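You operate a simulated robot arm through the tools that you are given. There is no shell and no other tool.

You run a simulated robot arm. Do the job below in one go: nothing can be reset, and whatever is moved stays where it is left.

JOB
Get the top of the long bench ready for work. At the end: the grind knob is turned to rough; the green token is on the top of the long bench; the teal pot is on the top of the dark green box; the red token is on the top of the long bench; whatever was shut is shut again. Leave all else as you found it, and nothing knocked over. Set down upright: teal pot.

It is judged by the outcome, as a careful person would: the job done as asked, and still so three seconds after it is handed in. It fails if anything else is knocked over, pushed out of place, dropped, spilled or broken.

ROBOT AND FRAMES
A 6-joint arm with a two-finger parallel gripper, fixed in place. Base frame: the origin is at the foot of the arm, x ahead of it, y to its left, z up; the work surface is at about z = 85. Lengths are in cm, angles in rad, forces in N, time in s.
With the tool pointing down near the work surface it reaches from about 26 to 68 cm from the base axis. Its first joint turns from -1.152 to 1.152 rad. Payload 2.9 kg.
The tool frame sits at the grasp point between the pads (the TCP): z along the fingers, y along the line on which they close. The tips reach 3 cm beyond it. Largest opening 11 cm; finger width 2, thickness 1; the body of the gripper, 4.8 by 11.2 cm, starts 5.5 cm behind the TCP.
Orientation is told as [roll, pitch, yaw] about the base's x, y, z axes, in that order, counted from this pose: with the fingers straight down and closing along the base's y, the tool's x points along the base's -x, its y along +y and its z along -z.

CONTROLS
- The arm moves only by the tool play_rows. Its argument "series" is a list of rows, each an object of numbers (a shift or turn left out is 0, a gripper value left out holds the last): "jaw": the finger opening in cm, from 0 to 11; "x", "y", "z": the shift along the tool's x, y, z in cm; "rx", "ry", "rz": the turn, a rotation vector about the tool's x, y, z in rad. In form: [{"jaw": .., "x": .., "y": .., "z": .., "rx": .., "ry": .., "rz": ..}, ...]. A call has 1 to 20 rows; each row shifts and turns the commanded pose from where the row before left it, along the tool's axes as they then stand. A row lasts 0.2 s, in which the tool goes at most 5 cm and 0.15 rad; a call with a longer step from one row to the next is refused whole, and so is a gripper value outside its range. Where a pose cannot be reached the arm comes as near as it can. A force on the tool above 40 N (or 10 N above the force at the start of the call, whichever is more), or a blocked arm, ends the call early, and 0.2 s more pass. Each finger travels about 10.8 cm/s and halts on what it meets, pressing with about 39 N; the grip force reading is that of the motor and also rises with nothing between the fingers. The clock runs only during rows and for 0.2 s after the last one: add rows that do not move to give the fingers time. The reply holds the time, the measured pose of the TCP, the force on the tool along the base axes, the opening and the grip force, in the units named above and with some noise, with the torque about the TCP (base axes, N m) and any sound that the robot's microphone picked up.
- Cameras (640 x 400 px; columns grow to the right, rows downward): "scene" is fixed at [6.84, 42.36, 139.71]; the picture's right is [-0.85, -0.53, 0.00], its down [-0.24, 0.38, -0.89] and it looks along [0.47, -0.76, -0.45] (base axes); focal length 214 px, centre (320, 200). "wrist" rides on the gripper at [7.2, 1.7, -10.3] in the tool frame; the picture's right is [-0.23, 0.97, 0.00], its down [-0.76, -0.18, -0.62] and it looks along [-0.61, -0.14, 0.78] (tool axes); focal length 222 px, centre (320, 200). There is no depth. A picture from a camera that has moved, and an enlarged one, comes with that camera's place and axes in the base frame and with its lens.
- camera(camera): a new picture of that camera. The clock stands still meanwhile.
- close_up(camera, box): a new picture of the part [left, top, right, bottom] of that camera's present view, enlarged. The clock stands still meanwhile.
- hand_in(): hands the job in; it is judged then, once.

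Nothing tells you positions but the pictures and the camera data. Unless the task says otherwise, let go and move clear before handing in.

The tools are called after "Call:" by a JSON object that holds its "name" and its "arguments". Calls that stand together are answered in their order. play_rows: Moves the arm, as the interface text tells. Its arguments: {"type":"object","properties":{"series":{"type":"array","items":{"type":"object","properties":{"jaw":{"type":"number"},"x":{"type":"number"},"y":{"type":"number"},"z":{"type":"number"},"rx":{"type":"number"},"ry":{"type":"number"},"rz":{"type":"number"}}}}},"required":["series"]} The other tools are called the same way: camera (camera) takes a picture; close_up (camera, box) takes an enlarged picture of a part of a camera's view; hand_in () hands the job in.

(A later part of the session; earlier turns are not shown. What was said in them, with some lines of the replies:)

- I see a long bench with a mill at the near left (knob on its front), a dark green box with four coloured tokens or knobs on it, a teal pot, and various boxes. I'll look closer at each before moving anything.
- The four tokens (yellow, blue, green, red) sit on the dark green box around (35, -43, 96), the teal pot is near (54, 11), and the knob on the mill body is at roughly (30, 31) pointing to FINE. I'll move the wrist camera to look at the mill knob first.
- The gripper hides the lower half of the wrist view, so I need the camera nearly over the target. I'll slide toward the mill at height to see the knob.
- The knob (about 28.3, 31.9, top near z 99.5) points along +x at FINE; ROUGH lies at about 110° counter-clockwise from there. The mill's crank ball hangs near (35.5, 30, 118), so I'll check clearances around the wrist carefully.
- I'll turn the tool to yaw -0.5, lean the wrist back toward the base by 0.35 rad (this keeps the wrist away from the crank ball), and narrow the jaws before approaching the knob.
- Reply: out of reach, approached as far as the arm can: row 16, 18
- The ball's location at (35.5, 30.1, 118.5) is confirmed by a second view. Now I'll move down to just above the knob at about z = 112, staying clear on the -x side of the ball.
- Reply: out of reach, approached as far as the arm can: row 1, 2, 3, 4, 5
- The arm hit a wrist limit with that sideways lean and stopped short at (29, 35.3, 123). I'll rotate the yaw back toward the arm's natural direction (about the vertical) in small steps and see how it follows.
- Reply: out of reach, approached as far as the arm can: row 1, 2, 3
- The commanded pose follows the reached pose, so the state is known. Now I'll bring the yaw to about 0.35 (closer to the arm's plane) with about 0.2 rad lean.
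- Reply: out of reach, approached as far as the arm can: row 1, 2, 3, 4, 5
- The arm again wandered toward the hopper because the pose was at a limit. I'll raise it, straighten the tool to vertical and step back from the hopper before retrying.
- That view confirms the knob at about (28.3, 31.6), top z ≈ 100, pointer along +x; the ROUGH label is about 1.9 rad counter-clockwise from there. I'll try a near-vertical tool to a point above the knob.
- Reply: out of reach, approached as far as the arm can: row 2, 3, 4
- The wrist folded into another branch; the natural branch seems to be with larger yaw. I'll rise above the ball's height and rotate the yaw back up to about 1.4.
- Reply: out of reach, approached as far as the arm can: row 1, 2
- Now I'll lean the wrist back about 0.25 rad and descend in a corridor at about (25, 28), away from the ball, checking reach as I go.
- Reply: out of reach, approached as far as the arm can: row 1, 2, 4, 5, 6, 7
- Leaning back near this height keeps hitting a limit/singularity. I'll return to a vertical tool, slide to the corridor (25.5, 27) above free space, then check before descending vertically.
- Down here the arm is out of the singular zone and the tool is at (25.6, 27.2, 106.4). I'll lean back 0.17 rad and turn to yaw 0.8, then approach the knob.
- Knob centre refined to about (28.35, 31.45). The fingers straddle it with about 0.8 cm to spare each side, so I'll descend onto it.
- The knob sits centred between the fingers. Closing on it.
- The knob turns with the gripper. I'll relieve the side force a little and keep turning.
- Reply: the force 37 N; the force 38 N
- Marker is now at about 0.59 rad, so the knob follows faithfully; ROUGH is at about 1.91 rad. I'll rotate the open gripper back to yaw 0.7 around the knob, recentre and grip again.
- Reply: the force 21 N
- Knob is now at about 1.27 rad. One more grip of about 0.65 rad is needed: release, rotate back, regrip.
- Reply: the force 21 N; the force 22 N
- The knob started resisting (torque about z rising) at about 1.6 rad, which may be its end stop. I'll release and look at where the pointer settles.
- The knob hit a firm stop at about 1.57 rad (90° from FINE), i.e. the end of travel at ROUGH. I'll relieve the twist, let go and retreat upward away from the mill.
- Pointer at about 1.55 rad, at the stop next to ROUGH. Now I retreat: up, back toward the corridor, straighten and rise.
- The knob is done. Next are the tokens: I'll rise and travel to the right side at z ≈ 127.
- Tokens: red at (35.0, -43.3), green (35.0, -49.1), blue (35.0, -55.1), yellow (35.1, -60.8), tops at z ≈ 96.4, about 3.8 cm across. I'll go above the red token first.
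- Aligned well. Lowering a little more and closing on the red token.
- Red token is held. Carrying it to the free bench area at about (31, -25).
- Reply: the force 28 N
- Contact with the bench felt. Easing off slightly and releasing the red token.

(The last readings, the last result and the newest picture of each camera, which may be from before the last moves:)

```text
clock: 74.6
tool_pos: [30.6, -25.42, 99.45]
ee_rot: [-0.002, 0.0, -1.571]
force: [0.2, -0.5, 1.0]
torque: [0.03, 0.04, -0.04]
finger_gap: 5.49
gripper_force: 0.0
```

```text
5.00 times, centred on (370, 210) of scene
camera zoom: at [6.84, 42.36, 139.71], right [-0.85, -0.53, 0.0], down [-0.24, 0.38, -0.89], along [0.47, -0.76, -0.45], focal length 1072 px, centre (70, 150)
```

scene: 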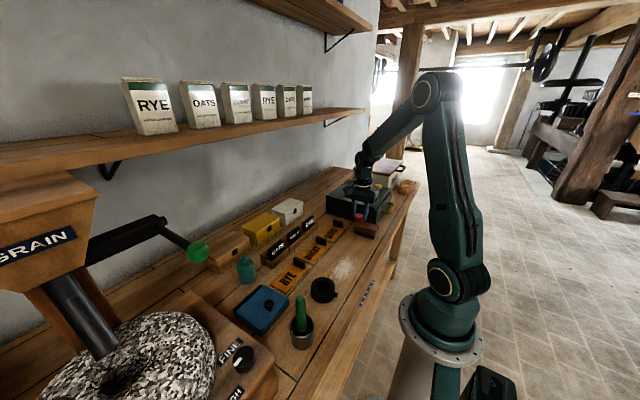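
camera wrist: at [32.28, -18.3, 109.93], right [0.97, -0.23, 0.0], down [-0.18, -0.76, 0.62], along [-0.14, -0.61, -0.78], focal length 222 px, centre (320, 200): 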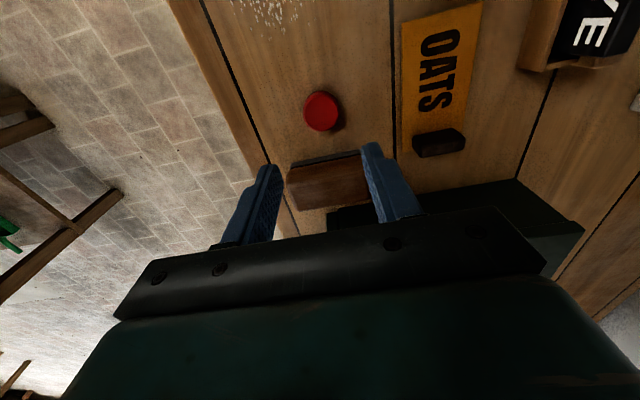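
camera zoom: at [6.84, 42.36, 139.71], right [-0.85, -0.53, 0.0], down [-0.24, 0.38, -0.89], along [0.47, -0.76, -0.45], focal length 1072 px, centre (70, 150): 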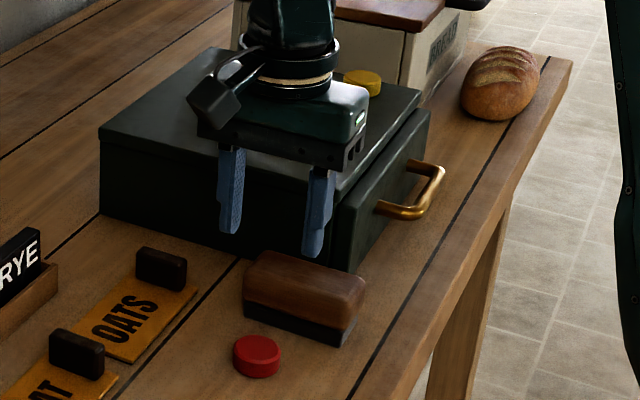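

Red token lies flat on the bench. Now to the green token.

Call:
{"name": "play_rows", "arguments": {"series": [{"z": -3.5}, {"z": -3.5}, {"z": -3.0}, {"x": -3.95, "y": 0.68}, {"x": -3.95, "y": 0.68}, {"x": -3.95, "y": 0.68}, {"x": -3.95, "y": 0.68}, {"x": -3.95, "y": 0.68}, {"x": -3.95, "y": 0.68}, {"z": 2.5}, {"z": 2.5}, {}]}}

Call:
{"name": "close_up", "arguments": {"camera": "wrist", "box": [230, 90, 430, 215]}}

Call:
{"name": "camera", "arguments": {"camera": "wrist"}}

```text
clock: 77.2
tool_pos: [35.21, -49.2, 103.82]
ee_rot: [-0.003, -0.001, -1.57]
force: [0.1, -0.2, -0.1]
torque: [0.04, 0.01, 0.0]
finger_gap: 5.5
gripper_force: 0.1
```

```text
3.20 times, centred on (330, 152) of wrist
camera zoom: at [36.68, -42.02, 114.31], right [0.97, -0.23, 0.0], down [-0.18, -0.76, 0.62], along [-0.14, -0.61, -0.78], focal length 711 px, centre (288, 352)
```

zoom: 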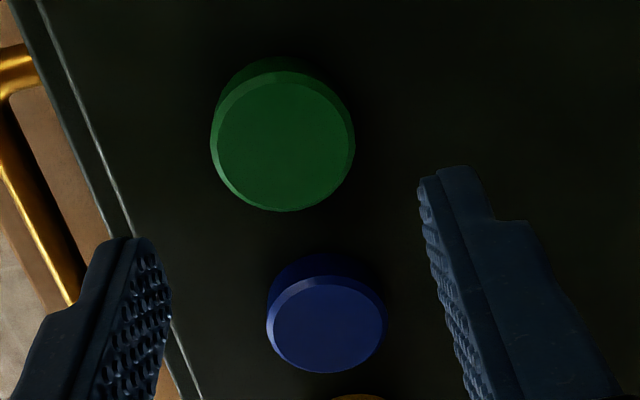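

```text
taken
camera wrist: at [36.68, -42.02, 114.31], right [0.97, -0.23, 0.0], down [-0.18, -0.76, 0.62], along [-0.14, -0.61, -0.78], focal length 222 px, centre (320, 200)
```

wrist: 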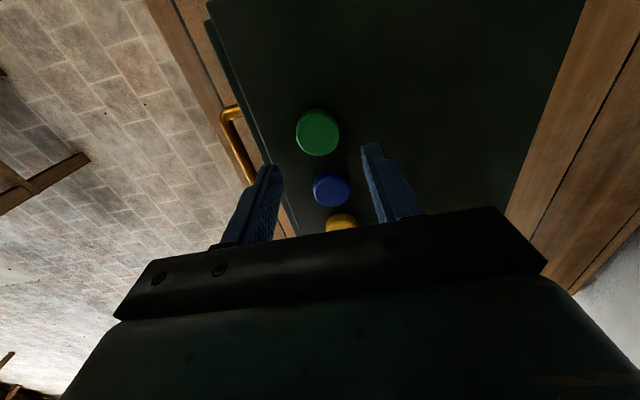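

Call:
{"name": "play_rows", "arguments": {"series": [{"z": 2.0}, {"z": 2.0}, {"z": 1.5}, {}]}}

Call:
{"name": "close_up", "arguments": {"camera": "wrist", "box": [230, 90, 430, 215]}}

```text
clock: 78.2
tool_pos: [35.13, -48.96, 98.76]
ee_rot: [0.0, 0.001, -1.571]
force: [-0.2, -1.1, -0.2]
torque: [0.0, -0.02, -0.03]
finger_gap: 5.49
gripper_force: 0.0
```

```text
3.20 times, centred on (330, 152) of wrist
camera zoom: at [36.63, -41.84, 109.08], right [0.97, -0.23, 0.0], down [-0.18, -0.76, 0.62], along [-0.14, -0.61, -0.78], focal length 711 px, centre (288, 352)
```

zoom: 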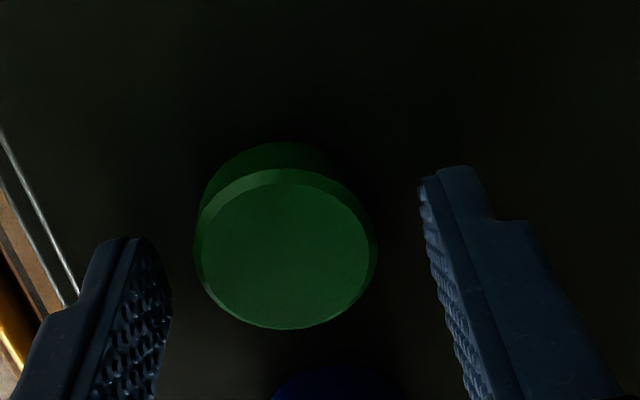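

Call:
{"name": "play_rows", "arguments": {"series": [{"z": 0.45}, {}, {"jaw": 2.5}, {}, {}, {"z": -1.5}, {"z": -2}, {"z": -2.5}, {}]}}

Call:
{"name": "close_up", "arguments": {"camera": "wrist", "box": [230, 90, 430, 215]}}

Call:
{"name": "close_up", "arguments": {"camera": "scene", "box": [340, 150, 420, 220]}}

```text
clock: 80.2
tool_pos: [35.09, -48.85, 104.53]
ee_rot: [-0.001, 0.0, -1.569]
force: [-0.2, -0.2, -0.3]
torque: [0.0, 0.01, 0.02]
finger_gap: 3.31
gripper_force: 38.9
```

```text
3.20 times, centred on (330, 152) of wrist
camera zoom: at [36.71, -41.71, 114.9], right [0.97, -0.23, 0.0], down [-0.18, -0.76, 0.62], along [-0.14, -0.61, -0.78], focal length 711 px, centre (288, 352)
```

zoom: 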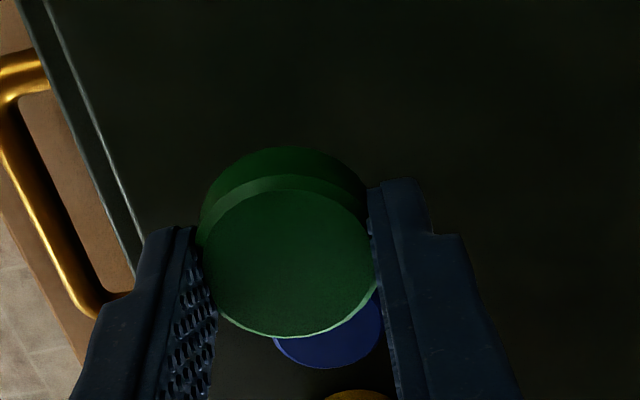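

```text
5.71 times, centred on (380, 185) of scene
camera zoom: at [6.84, 42.36, 139.71], right [-0.85, -0.53, 0.0], down [-0.24, 0.38, -0.89], along [0.47, -0.76, -0.45], focal length 1226 px, centre (-23, 286)
```

zoom: 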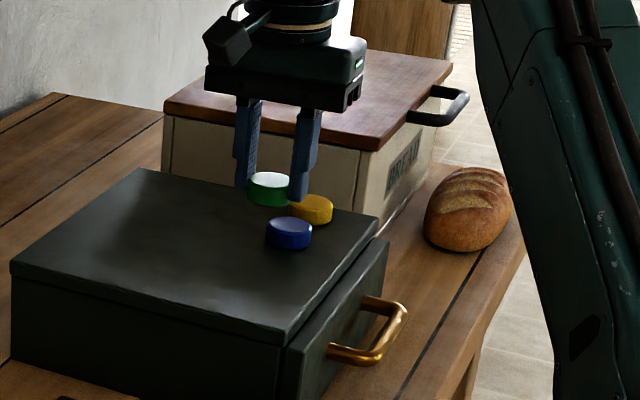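

Green token held. I'll place it at about (33.5, -20.5), clear of the flour and the red token.

Call:
{"name": "play_rows", "arguments": {"series": [{"z": -3}, {"z": -3}, {"x": 4.05, "y": -0.214}, {"x": 4.05, "y": -0.214}, {"x": 4.05, "y": -0.214}, {"x": 4.05, "y": -0.214}, {"x": 4.05, "y": -0.214}, {"x": 4.05, "y": -0.214}, {"x": 4.05, "y": -0.214}, {"z": 3.5}, {"z": 3.5}, {"z": 3.5}, {}]}}

Call:
{"name": "camera", "arguments": {"camera": "wrist"}}

Call:
{"name": "close_up", "arguments": {"camera": "scene", "box": [310, 170, 410, 260]}}

```text
clock: 83.0
tool_pos: [33.76, -20.48, 99.93]
ee_rot: [-0.001, -0.001, -1.573]
force: [-0.1, 0.1, 0.2]
torque: [0.0, -0.02, 0.02]
finger_gap: 3.33
gripper_force: 39.1
```

```text
taken
camera wrist: at [35.28, -13.36, 110.33], right [0.97, -0.23, 0.0], down [-0.18, -0.76, 0.62], along [-0.14, -0.61, -0.78], focal length 222 px, centre (320, 200)
```

wrist: 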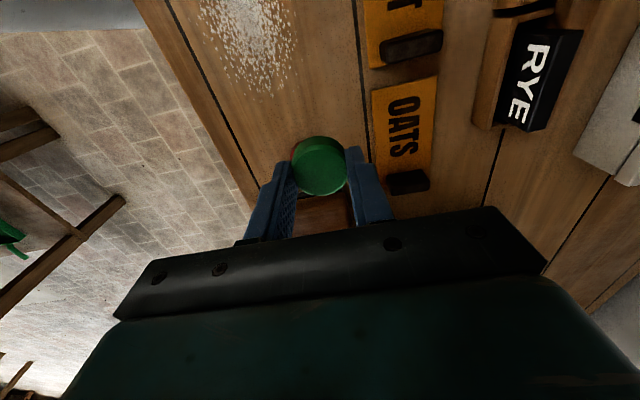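

```text
4.44 times, centred on (360, 215) of scene
camera zoom: at [6.84, 42.36, 139.71], right [-0.85, -0.53, 0.0], down [-0.24, 0.38, -0.89], along [0.47, -0.76, -0.45], focal length 953 px, centre (142, 133)
```

zoom: 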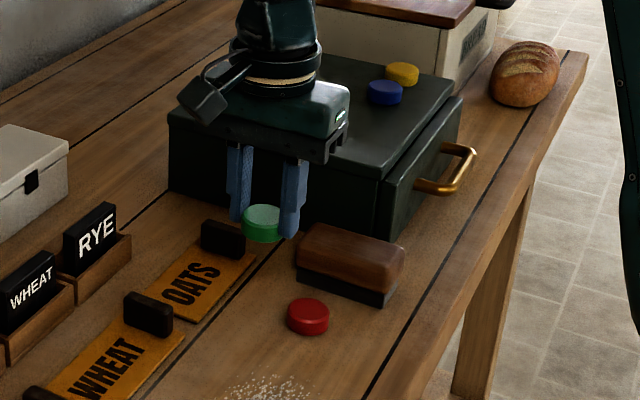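

Call:
{"name": "play_rows", "arguments": {"series": [{"z": 2.5}, {"z": 2.5}, {"z": 2.5}, {"z": 2.0}, {"z": 0.8}, {"z": 0.4}, {}]}}

```text
clock: 84.6
tool_pos: [33.43, -20.74, 89.02]
ee_rot: [-0.003, 0.001, -1.57]
force: [0.1, -1.0, -0.7]
torque: [-0.03, -0.02, 0.05]
finger_gap: 3.31
gripper_force: 39.3
```

Call:
{"name": "play_rows", "arguments": {"series": [{"z": 0.2}, {"z": 0.2}, {}]}}

```text
clock: 85.4
tool_pos: [33.35, -20.68, 88.8]
ee_rot: [-0.001, 0.0, -1.572]
force: [0.6, -0.1, -0.9]
torque: [-0.02, -0.03, -0.01]
finger_gap: 3.32
gripper_force: 39.0
```

Call:
{"name": "play_rows", "arguments": {"series": [{"z": 0.2}, {}]}}

```text
clock: 86.0
tool_pos: [33.47, -20.81, 88.52]
ee_rot: [-0.001, 0.001, -1.572]
force: [0.5, 0.3, 0.2]
torque: [-0.01, 0.0, 0.02]
finger_gap: 3.34
gripper_force: 39.3
```

Call:
{"name": "play_rows", "arguments": {"series": [{"z": 0.15}, {}]}}

```text
clock: 86.6
tool_pos: [33.46, -20.74, 88.37]
ee_rot: [-0.001, -0.001, -1.569]
force: [-0.6, -0.4, 2.9]
torque: [-0.01, 0.12, 0.0]
finger_gap: 3.31
gripper_force: 38.9
```

Call:
{"name": "play_rows", "arguments": {"series": [{"z": 0.05}, {"jaw": 5.5}, {}, {}, {"z": -2}, {"z": -3}, {"z": -3}, {"z": -3}, {}]}}

Call:
{"name": "camera", "arguments": {"camera": "wrist"}}

Call:
{"name": "close_up", "arguments": {"camera": "scene", "box": [310, 170, 410, 260]}}

```text
clock: 88.6
tool_pos: [33.97, -20.48, 99.51]
ee_rot: [-0.004, 0.0, -1.569]
force: [-0.5, 0.7, 0.2]
torque: [-0.03, 0.01, 0.0]
finger_gap: 5.5
gripper_force: 0.1
```

```text
taken
camera wrist: at [35.43, -13.44, 109.89], right [0.97, -0.23, 0.0], down [-0.18, -0.76, 0.62], along [-0.14, -0.61, -0.78], focal length 222 px, centre (320, 200)
```

wrist: 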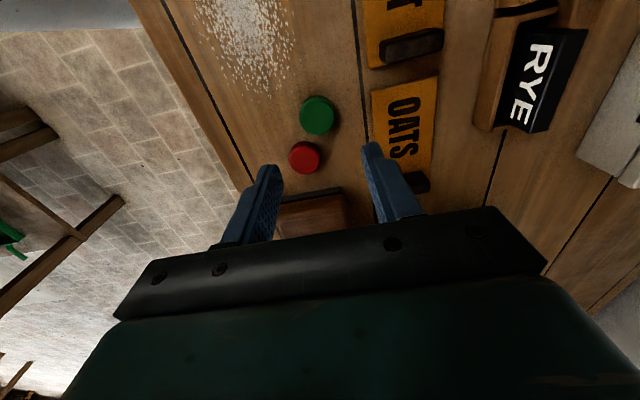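

```text
4.44 times, centred on (360, 215) of scene
camera zoom: at [6.84, 42.36, 139.71], right [-0.85, -0.53, 0.0], down [-0.24, 0.38, -0.89], along [0.47, -0.76, -0.45], focal length 953 px, centre (142, 133)
```

zoom: 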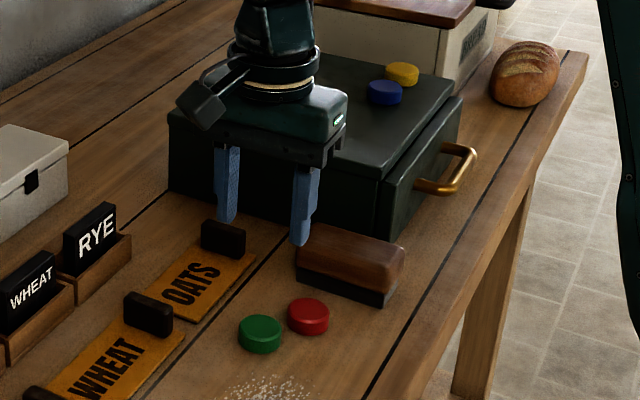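

Both tokens are placed flat on the bench. Next is the teal pot: I'll rise, move toward it, and turn the tool to yaw 0 to inspect it.

Call:
{"name": "play_rows", "arguments": {"series": [{"z": -4}, {"z": -4}, {"z": -4}, {"z": -4}, {"z": -4}, {"x": 3.64, "y": 1.71}, {"x": 3.64, "y": 1.71}, {"x": 3.64, "y": 1.71}, {"x": 3.64, "y": 1.71}, {"x": 3.64, "y": 1.71}, {"x": 3.64, "y": 1.71}, {"x": 3.64, "y": 1.71}, {}]}}

Call:
{"name": "play_rows", "arguments": {"series": [{"rz": -0.1428}, {"rz": -0.1428}, {"rz": -0.1428}, {"rz": -0.1428}, {"rz": -0.1428}, {"rz": -0.1428}, {"rz": -0.1428}, {"rz": -0.1428}, {"rz": -0.1428}, {"rz": -0.1428}, {"rz": -0.1428}, {}]}}

Call:
{"name": "camera", "arguments": {"camera": "wrist"}}

Call:
{"name": "camera", "arguments": {"camera": "scene"}}

```text
clock: 91.4
tool_pos: [45.58, 4.92, 119.23]
ee_rot: [-0.002, 0.0, -1.571]
force: [0.1, -0.1, 0.6]
torque: [0.02, 0.03, 0.0]
finger_gap: 5.48
gripper_force: 0.1
```

```text
clock: 94.0
tool_pos: [45.45, 4.77, 119.55]
ee_rot: [-0.001, 0.002, 0.002]
force: [-0.5, -0.6, 0.0]
torque: [0.03, -0.02, 0.0]
finger_gap: 5.5
gripper_force: 0.1
```

```text
taken
camera wrist: at [38.11, 6.33, 129.77], right [0.23, 0.97, 0.0], down [0.76, -0.18, 0.62], along [0.61, -0.14, -0.78], focal length 222 px, centre (320, 200)
```

wrist: 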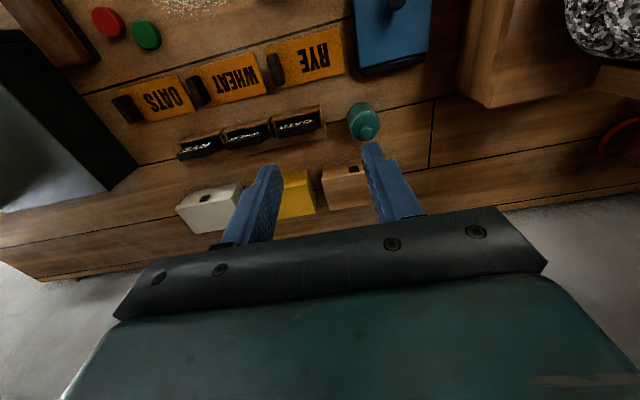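

```text
taken
```

scene: 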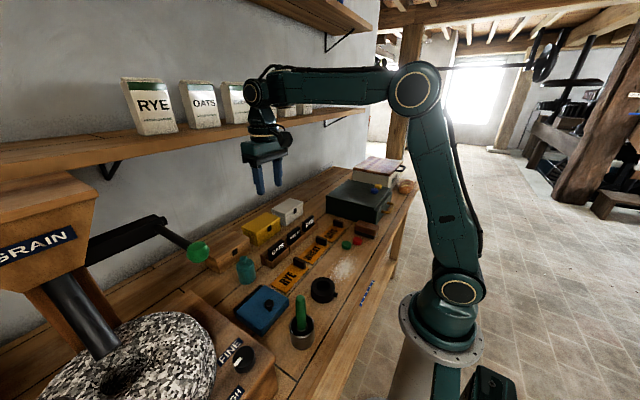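

Call:
{"name": "close_up", "arguments": {"camera": "wrist", "box": [280, 60, 440, 200]}}

Call:
{"name": "close_up", "arguments": {"camera": "scene", "box": [210, 225, 290, 300]}}

```text
2.86 times, centred on (360, 130) of wrist
camera zoom: at [38.11, 6.33, 129.77], right [0.23, 0.97, 0.0], down [0.76, -0.18, 0.62], along [0.61, -0.14, -0.78], focal length 635 px, centre (206, 400)
```

zoom: 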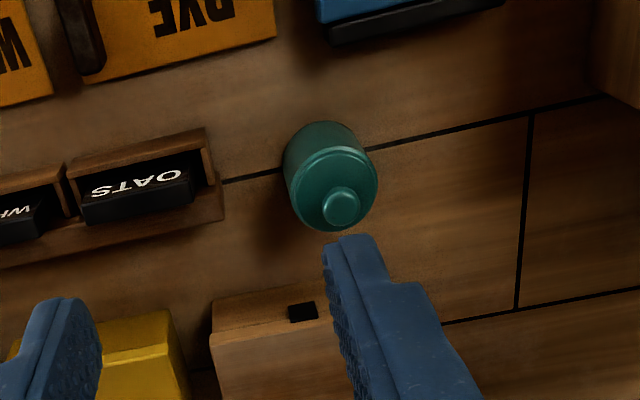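

```text
5.33 times, centred on (250, 262) of scene
camera zoom: at [6.84, 42.36, 139.71], right [-0.85, -0.53, 0.0], down [-0.24, 0.38, -0.89], along [0.47, -0.76, -0.45], focal length 1144 px, centre (693, -133)
```

zoom: 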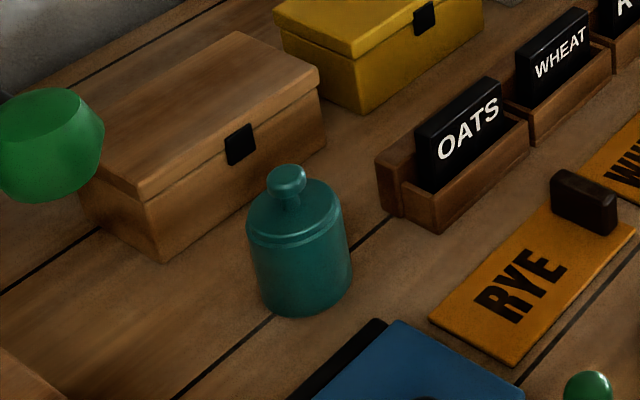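

The pot stands at about (54.1, 11.0), about 5.9 cm wide, knob top at z ≈ 93.8. I'll open to 8 cm and move above it, closing direction along y.

Call:
{"name": "play_rows", "arguments": {"series": [{"jaw": 8, "x": -1.76, "y": 1.274, "z": 2.7}, {"x": -1.76, "y": 1.274, "z": 2.7}, {"x": -1.76, "y": 1.274, "z": 2.7}, {"x": -1.76, "y": 1.274, "z": 2.7}, {"x": -1.76, "y": 1.274, "z": 2.7}, {}]}}

Call:
{"name": "camera", "arguments": {"camera": "wrist"}}

Call:
{"name": "camera", "arguments": {"camera": "scene"}}

```text
clock: 95.4
tool_pos: [54.47, 11.18, 105.81]
ee_rot: [0.0, -0.001, 0.001]
force: [0.6, -0.2, -0.1]
torque: [0.03, -0.03, 0.0]
finger_gap: 8.03
gripper_force: 0.1
```

```text
taken
camera wrist: at [47.1, 12.72, 116.11], right [0.23, 0.97, 0.0], down [0.76, -0.18, 0.62], along [0.61, -0.14, -0.78], focal length 222 px, centre (320, 200)
```

wrist: 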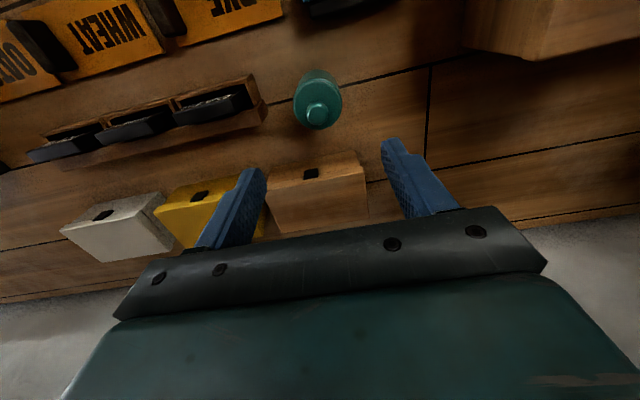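

```text
taken
```

scene: 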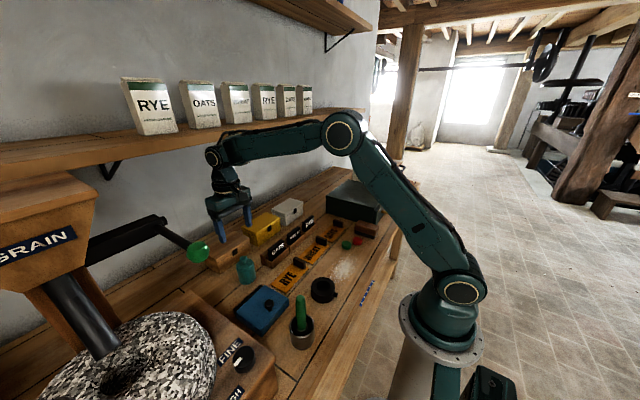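

Call:
{"name": "close_up", "arguments": {"camera": "wrist", "box": [270, 55, 370, 140]}}

Call:
{"name": "close_up", "arguments": {"camera": "scene", "box": [180, 130, 310, 310]}}

```text
4.71 times, centred on (320, 98) of wrist
camera zoom: at [47.1, 12.72, 116.11], right [0.23, 0.97, 0.0], down [0.76, -0.18, 0.62], along [0.61, -0.14, -0.78], focal length 1045 px, centre (320, 682)
```

zoom: 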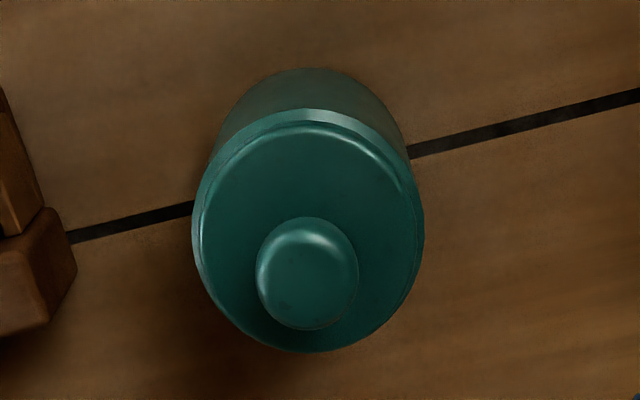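

```text
2.22 times, centred on (245, 220) of scene
camera zoom: at [6.84, 42.36, 139.71], right [-0.85, -0.53, 0.0], down [-0.24, 0.38, -0.89], along [0.47, -0.76, -0.45], focal length 477 px, centre (487, 156)
```

zoom: 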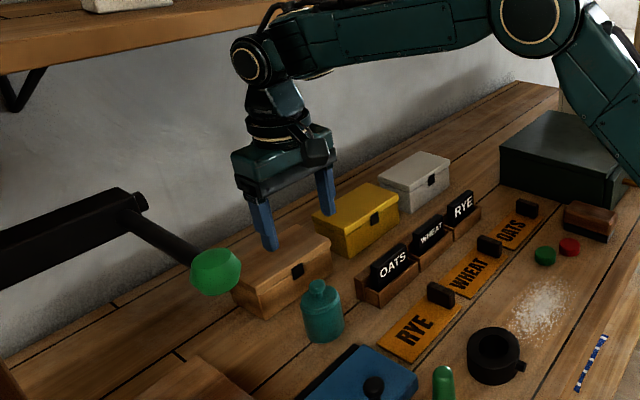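

Call:
{"name": "play_rows", "arguments": {"series": [{"x": 0.4, "y": -0.1, "z": 3}, {"z": 3}, {"z": 3}, {"z": 3}, {"z": 2}, {}]}}

Call:
{"name": "camera", "arguments": {"camera": "wrist"}}

Call:
{"name": "close_up", "arguments": {"camera": "scene", "box": [180, 170, 310, 310]}}

```text
clock: 96.8
tool_pos: [53.83, 11.02, 91.91]
ee_rot: [-0.001, 0.002, 0.0]
force: [0.4, 0.1, -0.1]
torque: [-0.02, 0.02, -0.01]
finger_gap: 8.01
gripper_force: 0.0
```

```text
taken
camera wrist: at [46.52, 12.59, 102.11], right [0.23, 0.97, 0.0], down [0.76, -0.18, 0.62], along [0.61, -0.14, -0.78], focal length 222 px, centre (320, 200)
```

wrist: 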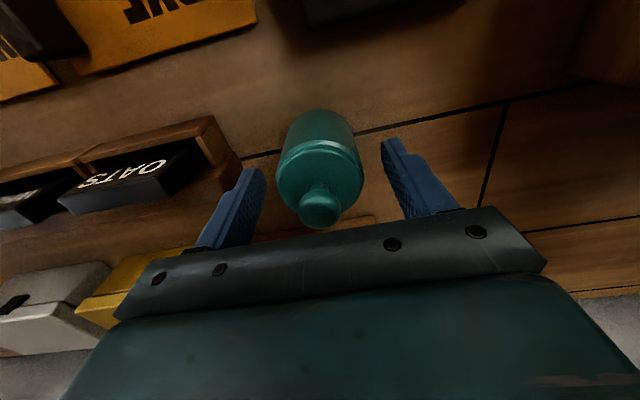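

```text
2.86 times, centred on (245, 240) of scene
camera zoom: at [6.84, 42.36, 139.71], right [-0.85, -0.53, 0.0], down [-0.24, 0.38, -0.89], along [0.47, -0.76, -0.45], focal length 613 px, centre (534, 86)
```

zoom: 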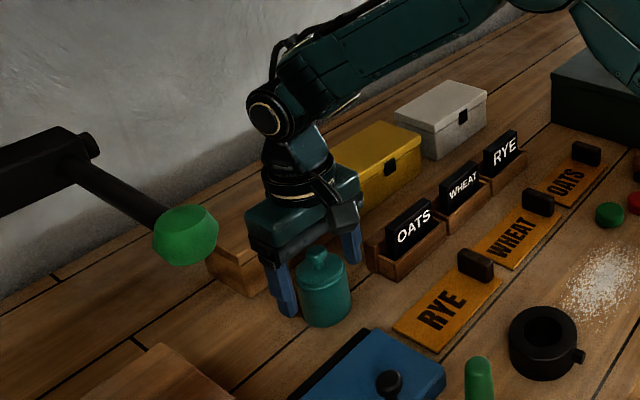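

Call:
{"name": "play_rows", "arguments": {"series": [{"z": 1.2}, {"z": 1.0}, {}]}}

Call:
{"name": "camera", "arguments": {"camera": "wrist"}}

```text
clock: 97.6
tool_pos: [53.91, 10.94, 89.67]
ee_rot: [0.003, 0.002, -0.001]
force: [0.4, 0.0, 0.5]
torque: [0.01, -0.02, 0.02]
finger_gap: 7.98
gripper_force: 0.0
```

```text
taken
camera wrist: at [46.54, 12.5, 99.97], right [0.23, 0.97, 0.0], down [0.76, -0.18, 0.62], along [0.61, -0.14, -0.78], focal length 222 px, centre (320, 200)
```

wrist: 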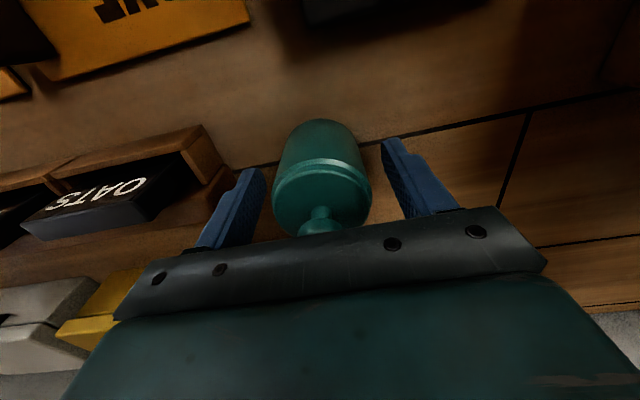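

Call:
{"name": "play_rows", "arguments": {"series": [{"jaw": 4.0}, {}, {}, {}]}}

Call:
{"name": "camera", "arguments": {"camera": "wrist"}}

```text
clock: 98.6
tool_pos: [53.82, 10.85, 89.56]
ee_rot: [0.0, 0.001, -0.001]
force: [1.7, 0.9, 0.9]
torque: [-0.02, 0.01, -0.02]
finger_gap: 5.28
gripper_force: 39.1
```

```text
taken
camera wrist: at [46.54, 12.51, 99.98], right [0.23, 0.97, 0.0], down [0.76, -0.18, 0.62], along [0.61, -0.14, -0.78], focal length 222 px, centre (320, 200)
```

wrist: 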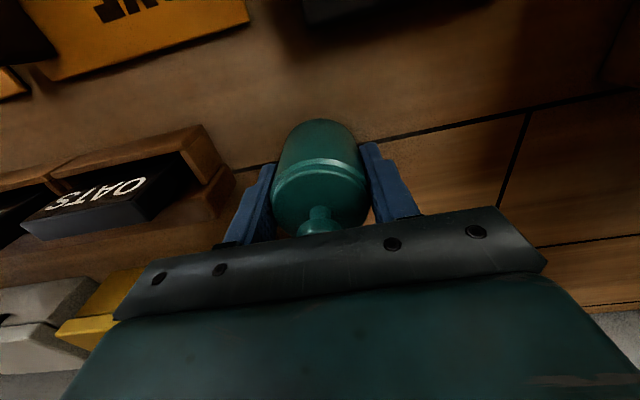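

Gripped at 5.28 cm. I'll lift by half a centimetre first to verify the whole pot (not just a lid) comes up.

Call:
{"name": "play_rows", "arguments": {"series": [{"z": -0.3}, {"z": -0.4}, {}]}}

Call:
{"name": "close_up", "arguments": {"camera": "scene", "box": [210, 225, 290, 300]}}

Call:
{"name": "close_up", "arguments": {"camera": "wrist", "box": [240, 90, 400, 240]}}

```text
clock: 99.4
tool_pos: [53.95, 11.09, 90.22]
ee_rot: [-0.002, 0.003, 0.0]
force: [0.4, -1.3, -4.5]
torque: [-0.02, 0.02, 0.0]
finger_gap: 5.25
gripper_force: 39.1
```

```text
5.33 times, centred on (250, 262) of scene
camera zoom: at [6.85, 42.36, 139.71], right [-0.85, -0.53, 0.0], down [-0.24, 0.38, -0.89], along [0.47, -0.76, -0.45], focal length 1144 px, centre (693, -133)
```

zoom: 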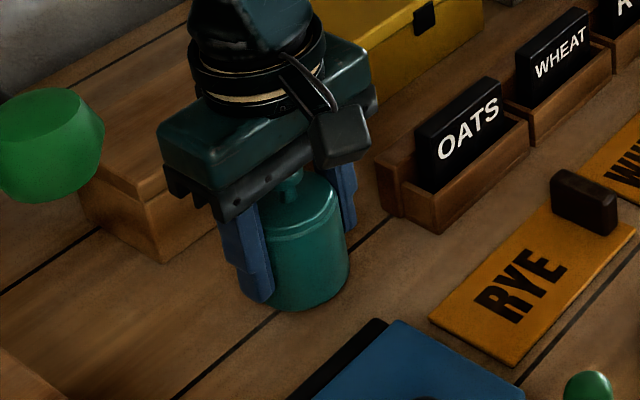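

```text
2.67 times, centred on (320, 165) of wrist
camera zoom: at [46.54, 12.66, 100.64], right [0.23, 0.97, 0.0], down [0.76, -0.18, 0.62], along [0.61, -0.14, -0.78], focal length 592 px, centre (320, 293)
```

zoom: 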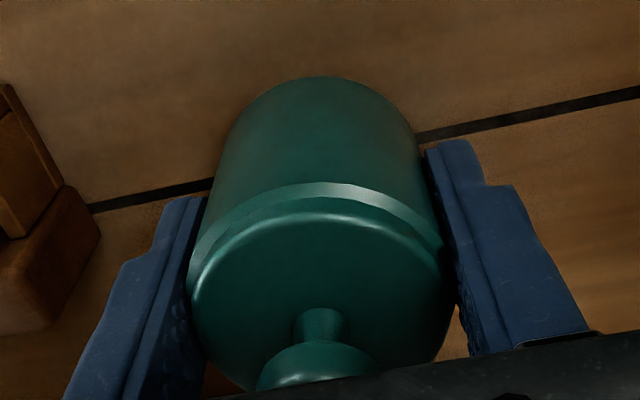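

Call:
{"name": "play_rows", "arguments": {"series": [{"z": -1.0}, {"z": -1.0}, {}]}}

Call:
{"name": "close_up", "arguments": {"camera": "scene", "box": [210, 225, 290, 300]}}

```text
clock: 100.2
tool_pos: [53.98, 10.9, 92.32]
ee_rot: [0.0, 0.004, 0.0]
force: [-0.6, 0.2, -5.8]
torque: [0.01, 0.0, 0.02]
finger_gap: 5.26
gripper_force: 39.2
```

```text
5.33 times, centred on (250, 262) of scene
camera zoom: at [6.85, 42.36, 139.71], right [-0.85, -0.53, 0.0], down [-0.24, 0.38, -0.89], along [0.47, -0.76, -0.45], focal length 1144 px, centre (693, -133)
```

zoom: 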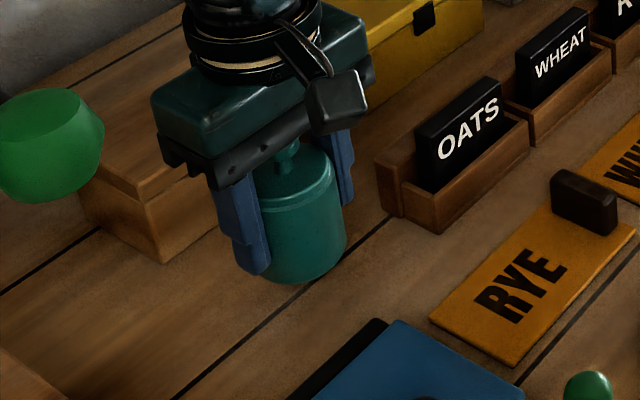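

The whole pot comes up (weight about 5.5 N). I'll raise it and carry it level over to the dark green box.

Call:
{"name": "play_rows", "arguments": {"series": [{"z": -2.9}, {"z": -2.9}, {"z": -2.9}, {"z": -2.9}, {"z": -2.9}, {}]}}

Call:
{"name": "play_rows", "arguments": {"series": [{"x": 1.0, "y": -4.0}, {"x": 1.0, "y": -4.0}, {"x": 1.0, "y": -4.0}, {"x": 1.0, "y": -4.0}, {"x": 1.0, "y": -4.0}, {"x": 1.0, "y": -4.0}, {"x": 1.0, "y": -4.0}, {}]}}

```text
clock: 101.6
tool_pos: [53.71, 11.28, 106.75]
ee_rot: [0.001, 0.001, 0.002]
force: [0.0, 0.6, -6.0]
torque: [0.0, -0.01, 0.0]
finger_gap: 5.22
gripper_force: 39.3
```

```text
clock: 103.4
tool_pos: [47.04, -17.14, 106.85]
ee_rot: [0.0, 0.002, 0.0]
force: [0.2, 0.6, -5.6]
torque: [0.03, 0.01, -0.01]
finger_gap: 5.22
gripper_force: 39.2
```

Call:
{"name": "play_rows", "arguments": {"series": [{"x": 1.0, "y": -4.0}, {"x": 1.0, "y": -4.0}, {"x": 1.0, "y": -4.0}, {"x": 1.0, "y": -4.0}, {"x": 1.0, "y": -4.0}, {"x": 1.0, "y": -4.0}, {"x": 1.0, "y": -4.0}, {}]}}

Call:
{"name": "camera", "arguments": {"camera": "wrist"}}

Call:
{"name": "camera", "arguments": {"camera": "scene"}}

```text
clock: 105.2
tool_pos: [39.57, -45.25, 106.51]
ee_rot: [0.001, 0.002, 0.0]
force: [0.0, -0.4, -5.6]
torque: [0.02, 0.01, 0.0]
finger_gap: 5.21
gripper_force: 38.8
```

```text
taken
camera wrist: at [32.31, -43.72, 116.9], right [0.23, 0.97, 0.0], down [0.76, -0.18, 0.62], along [0.61, -0.14, -0.78], focal length 222 px, centre (320, 200)
```

wrist: 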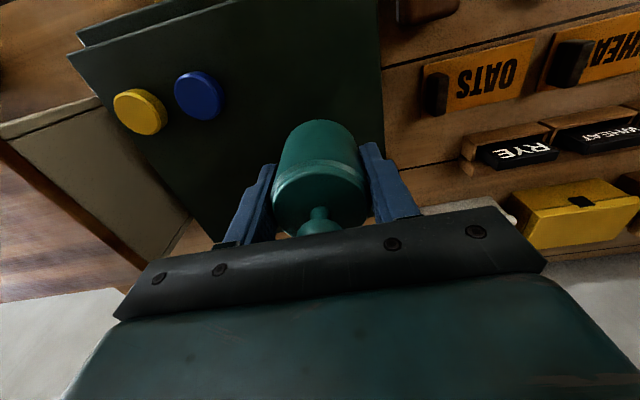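

```text
taken
```

scene: 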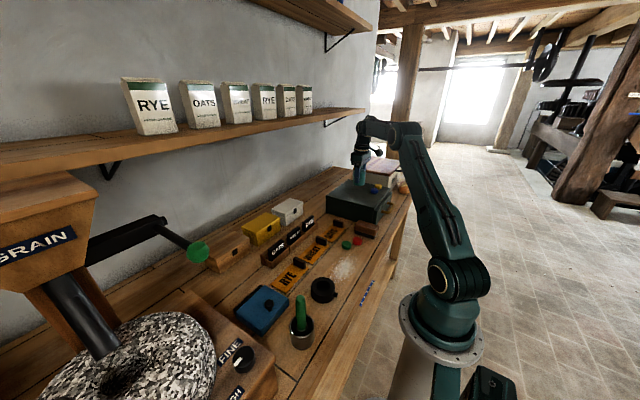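

Call:
{"name": "play_rows", "arguments": {"series": [{"z": 2.0}, {"z": 2.0}, {"z": 1.5}, {"z": 0.8}, {}]}}

Call:
{"name": "close_up", "arguments": {"camera": "scene", "box": [330, 130, 410, 220]}}

```text
clock: 106.4
tool_pos: [39.94, -44.97, 100.53]
ee_rot: [0.0, 0.002, -0.001]
force: [0.4, 0.3, -5.5]
torque: [0.01, 0.03, 0.02]
finger_gap: 5.24
gripper_force: 39.0
```

```text
4.44 times, centred on (370, 175) of scene
camera zoom: at [6.84, 42.35, 139.72], right [-0.85, -0.53, 0.0], down [-0.24, 0.38, -0.89], along [0.47, -0.76, -0.45], focal length 953 px, centre (98, 311)
```

zoom: 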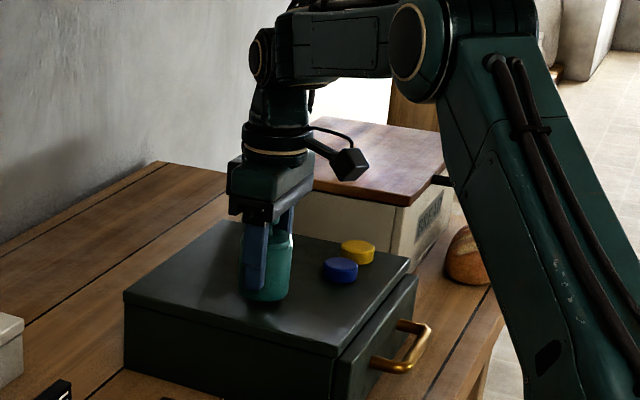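

Call:
{"name": "play_rows", "arguments": {"series": [{"z": 0.4}, {"z": 0.3}, {}]}}

```text
clock: 107.2
tool_pos: [39.87, -44.99, 99.84]
ee_rot: [0.001, 0.0, 0.001]
force: [0.5, 0.0, -6.0]
torque: [-0.02, 0.03, 0.01]
finger_gap: 5.22
gripper_force: 38.7
```

Call:
{"name": "play_rows", "arguments": {"series": [{"z": 0.2}, {}]}}

```text
clock: 107.8
tool_pos: [39.87, -44.94, 99.64]
ee_rot: [-0.001, 0.001, 0.001]
force: [0.5, 0.1, -6.0]
torque: [-0.01, 0.03, 0.05]
finger_gap: 5.21
gripper_force: 39.3
```

Call:
{"name": "play_rows", "arguments": {"series": [{"z": 0.15}, {}]}}

```text
clock: 108.4
tool_pos: [39.84, -44.97, 99.58]
ee_rot: [-0.002, 0.0, 0.002]
force: [-0.4, 3.5, 8.6]
torque: [0.4, 0.25, -0.02]
finger_gap: 5.23
gripper_force: 39.2
```

Contact with the box top. Releasing the pot and rising straight up.

Call:
{"name": "play_rows", "arguments": {"series": [{"z": -0.05}, {"jaw": 6.0}, {}, {"jaw": 8.0}, {}, {}]}}

Call:
{"name": "camera", "arguments": {"camera": "wrist"}}

Call:
{"name": "close_up", "arguments": {"camera": "scene", "box": [330, 130, 410, 220]}}

```text
clock: 109.8
tool_pos: [39.77, -45.02, 99.56]
ee_rot: [0.001, 0.003, -0.002]
force: [-0.2, 0.1, -0.1]
torque: [0.0, -0.02, 0.0]
finger_gap: 7.98
gripper_force: 0.0
```

```text
taken
camera wrist: at [32.45, -43.39, 109.91], right [0.23, 0.97, 0.0], down [0.76, -0.18, 0.62], along [0.61, -0.14, -0.78], focal length 222 px, centre (320, 200)
```

wrist: 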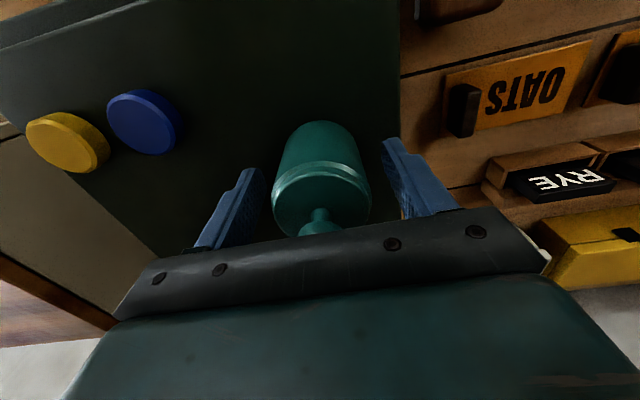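

```text
4.44 times, centred on (370, 175) of scene
camera zoom: at [6.84, 42.36, 139.71], right [-0.85, -0.53, 0.0], down [-0.24, 0.38, -0.89], along [0.47, -0.76, -0.45], focal length 953 px, centre (98, 311)
```

zoom: 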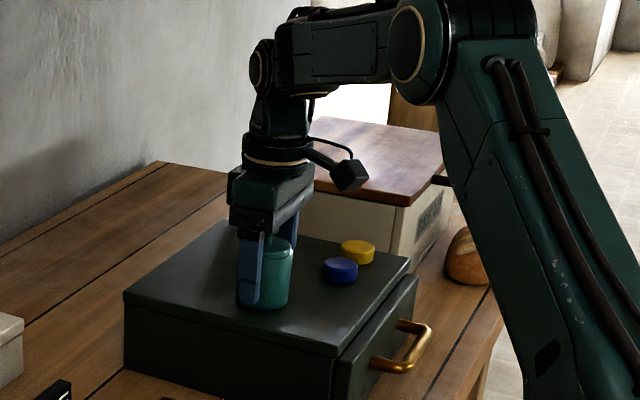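

Pot stands upright and free of the fingers. Rising straight up and moving clear.

Call:
{"name": "play_rows", "arguments": {"series": [{"z": -1.5}, {"z": -2.5}, {"z": -3}, {"z": -3}, {"z": -3}, {"z": -3}, {"z": -3}, {"z": -3}, {}, {"x": 1, "y": 4}, {"x": 1, "y": 4}, {"x": 1, "y": 4}, {"x": 1, "y": 4}, {"x": 1, "y": 4}, {}]}}

Call:
{"name": "camera", "arguments": {"camera": "scene"}}

Call:
{"name": "camera", "arguments": {"camera": "wrist"}}

```text
clock: 113.0
tool_pos: [33.97, -23.89, 120.08]
ee_rot: [0.0, 0.001, -0.001]
force: [-0.4, 0.0, 0.9]
torque: [0.01, -0.01, 0.01]
finger_gap: 7.99
gripper_force: 0.1
out of reach, approached as far as the arm can: row 7, 8
```

```text
taken
```

scene: 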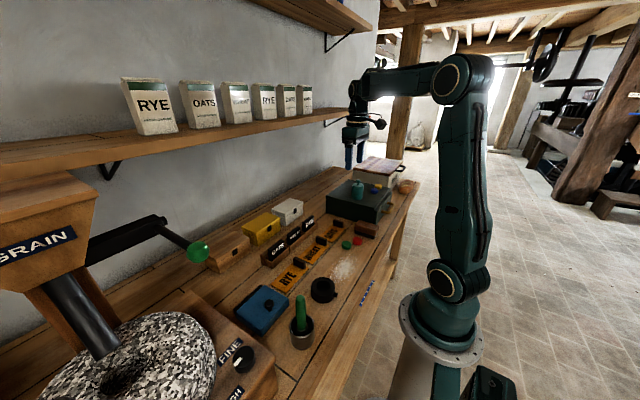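

```text
taken
camera wrist: at [26.68, -22.34, 130.44], right [0.23, 0.97, 0.0], down [0.76, -0.18, 0.62], along [0.61, -0.14, -0.78], focal length 222 px, centre (320, 200)
```

wrist: 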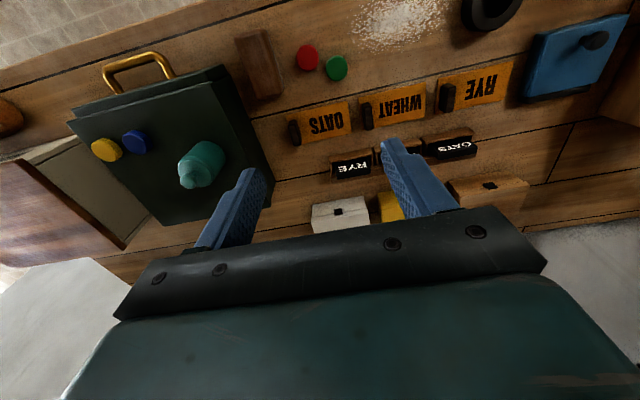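

Everything looks in place: pot upright on the dark green box, tokens on the bench. One last close look at the knob, box and bench before handing in.

Call:
{"name": "close_up", "arguments": {"camera": "scene", "box": [320, 140, 430, 250]}}

Call:
{"name": "close_up", "arguments": {"camera": "scene", "box": [160, 190, 400, 350]}}

Call:
{"name": "close_up", "arguments": {"camera": "scene", "box": [160, 300, 320, 400]}}

```text
3.64 times, centred on (375, 195) of scene
camera zoom: at [6.83, 42.36, 139.71], right [-0.85, -0.53, 0.0], down [-0.24, 0.38, -0.89], along [0.47, -0.76, -0.45], focal length 780 px, centre (120, 218)
```

zoom: 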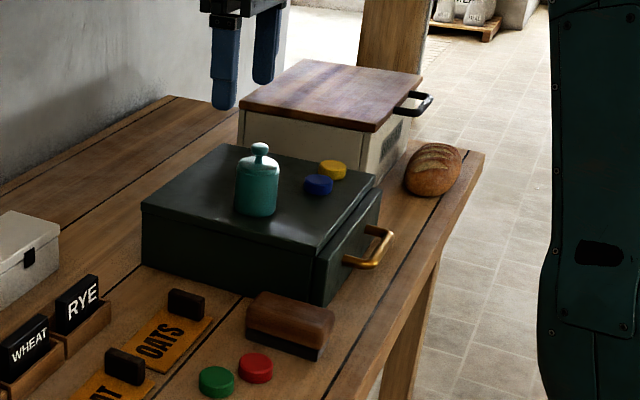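

```text
2.50 times, centred on (280, 270) of scene
camera zoom: at [6.83, 42.36, 139.71], right [-0.85, -0.53, 0.0], down [-0.24, 0.38, -0.89], along [0.47, -0.76, -0.45], focal length 536 px, centre (420, 25)
```

zoom: 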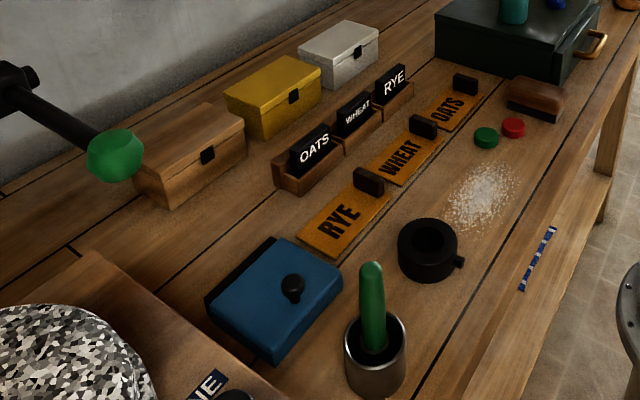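

```text
4.00 times, centred on (240, 350) of scene
camera zoom: at [6.83, 42.36, 139.71], right [-0.85, -0.53, 0.0], down [-0.24, 0.38, -0.89], along [0.47, -0.76, -0.45], focal length 858 px, centre (640, -400)
```

zoom: 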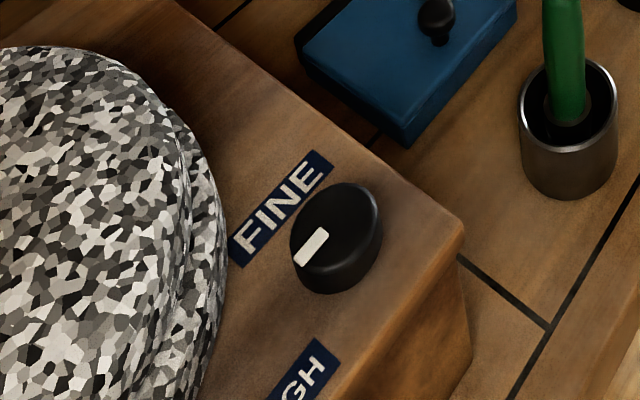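

The knob is turned 90° from FINE to its end stop on the ROUGH side. The red and green tokens lie flat on the bench, and the teal pot stands upright on the dark green box. Everything else matches the starting picture, and the arm is clear, so I'm handing in.

Call:
{"name": "hand_in", "arguments": {}}

```text
The job is handed in.
```

The job is handed in, and I believe every part is done. The one I'm least sure of is the grind knob.

- **Grind knob:** I turned it 90° from FINE until it met a firm stop. I took that stop as the rough setting. The pointer aims about 20° short of the centre of the ROUGH label, and I didn't force it further.
- **Tokens:** the red and green tokens lie flat on the bench top, clear of the flour. The blue and yellow ones are still on the dark green box.
- **Teal pot:** it stands upright on the dark green box, with its lid on.
- **Everything else:** I opened nothing. In the final pictures the rest of the bench matches the start, with nothing knocked over. The arm is clear with the gripper empty.
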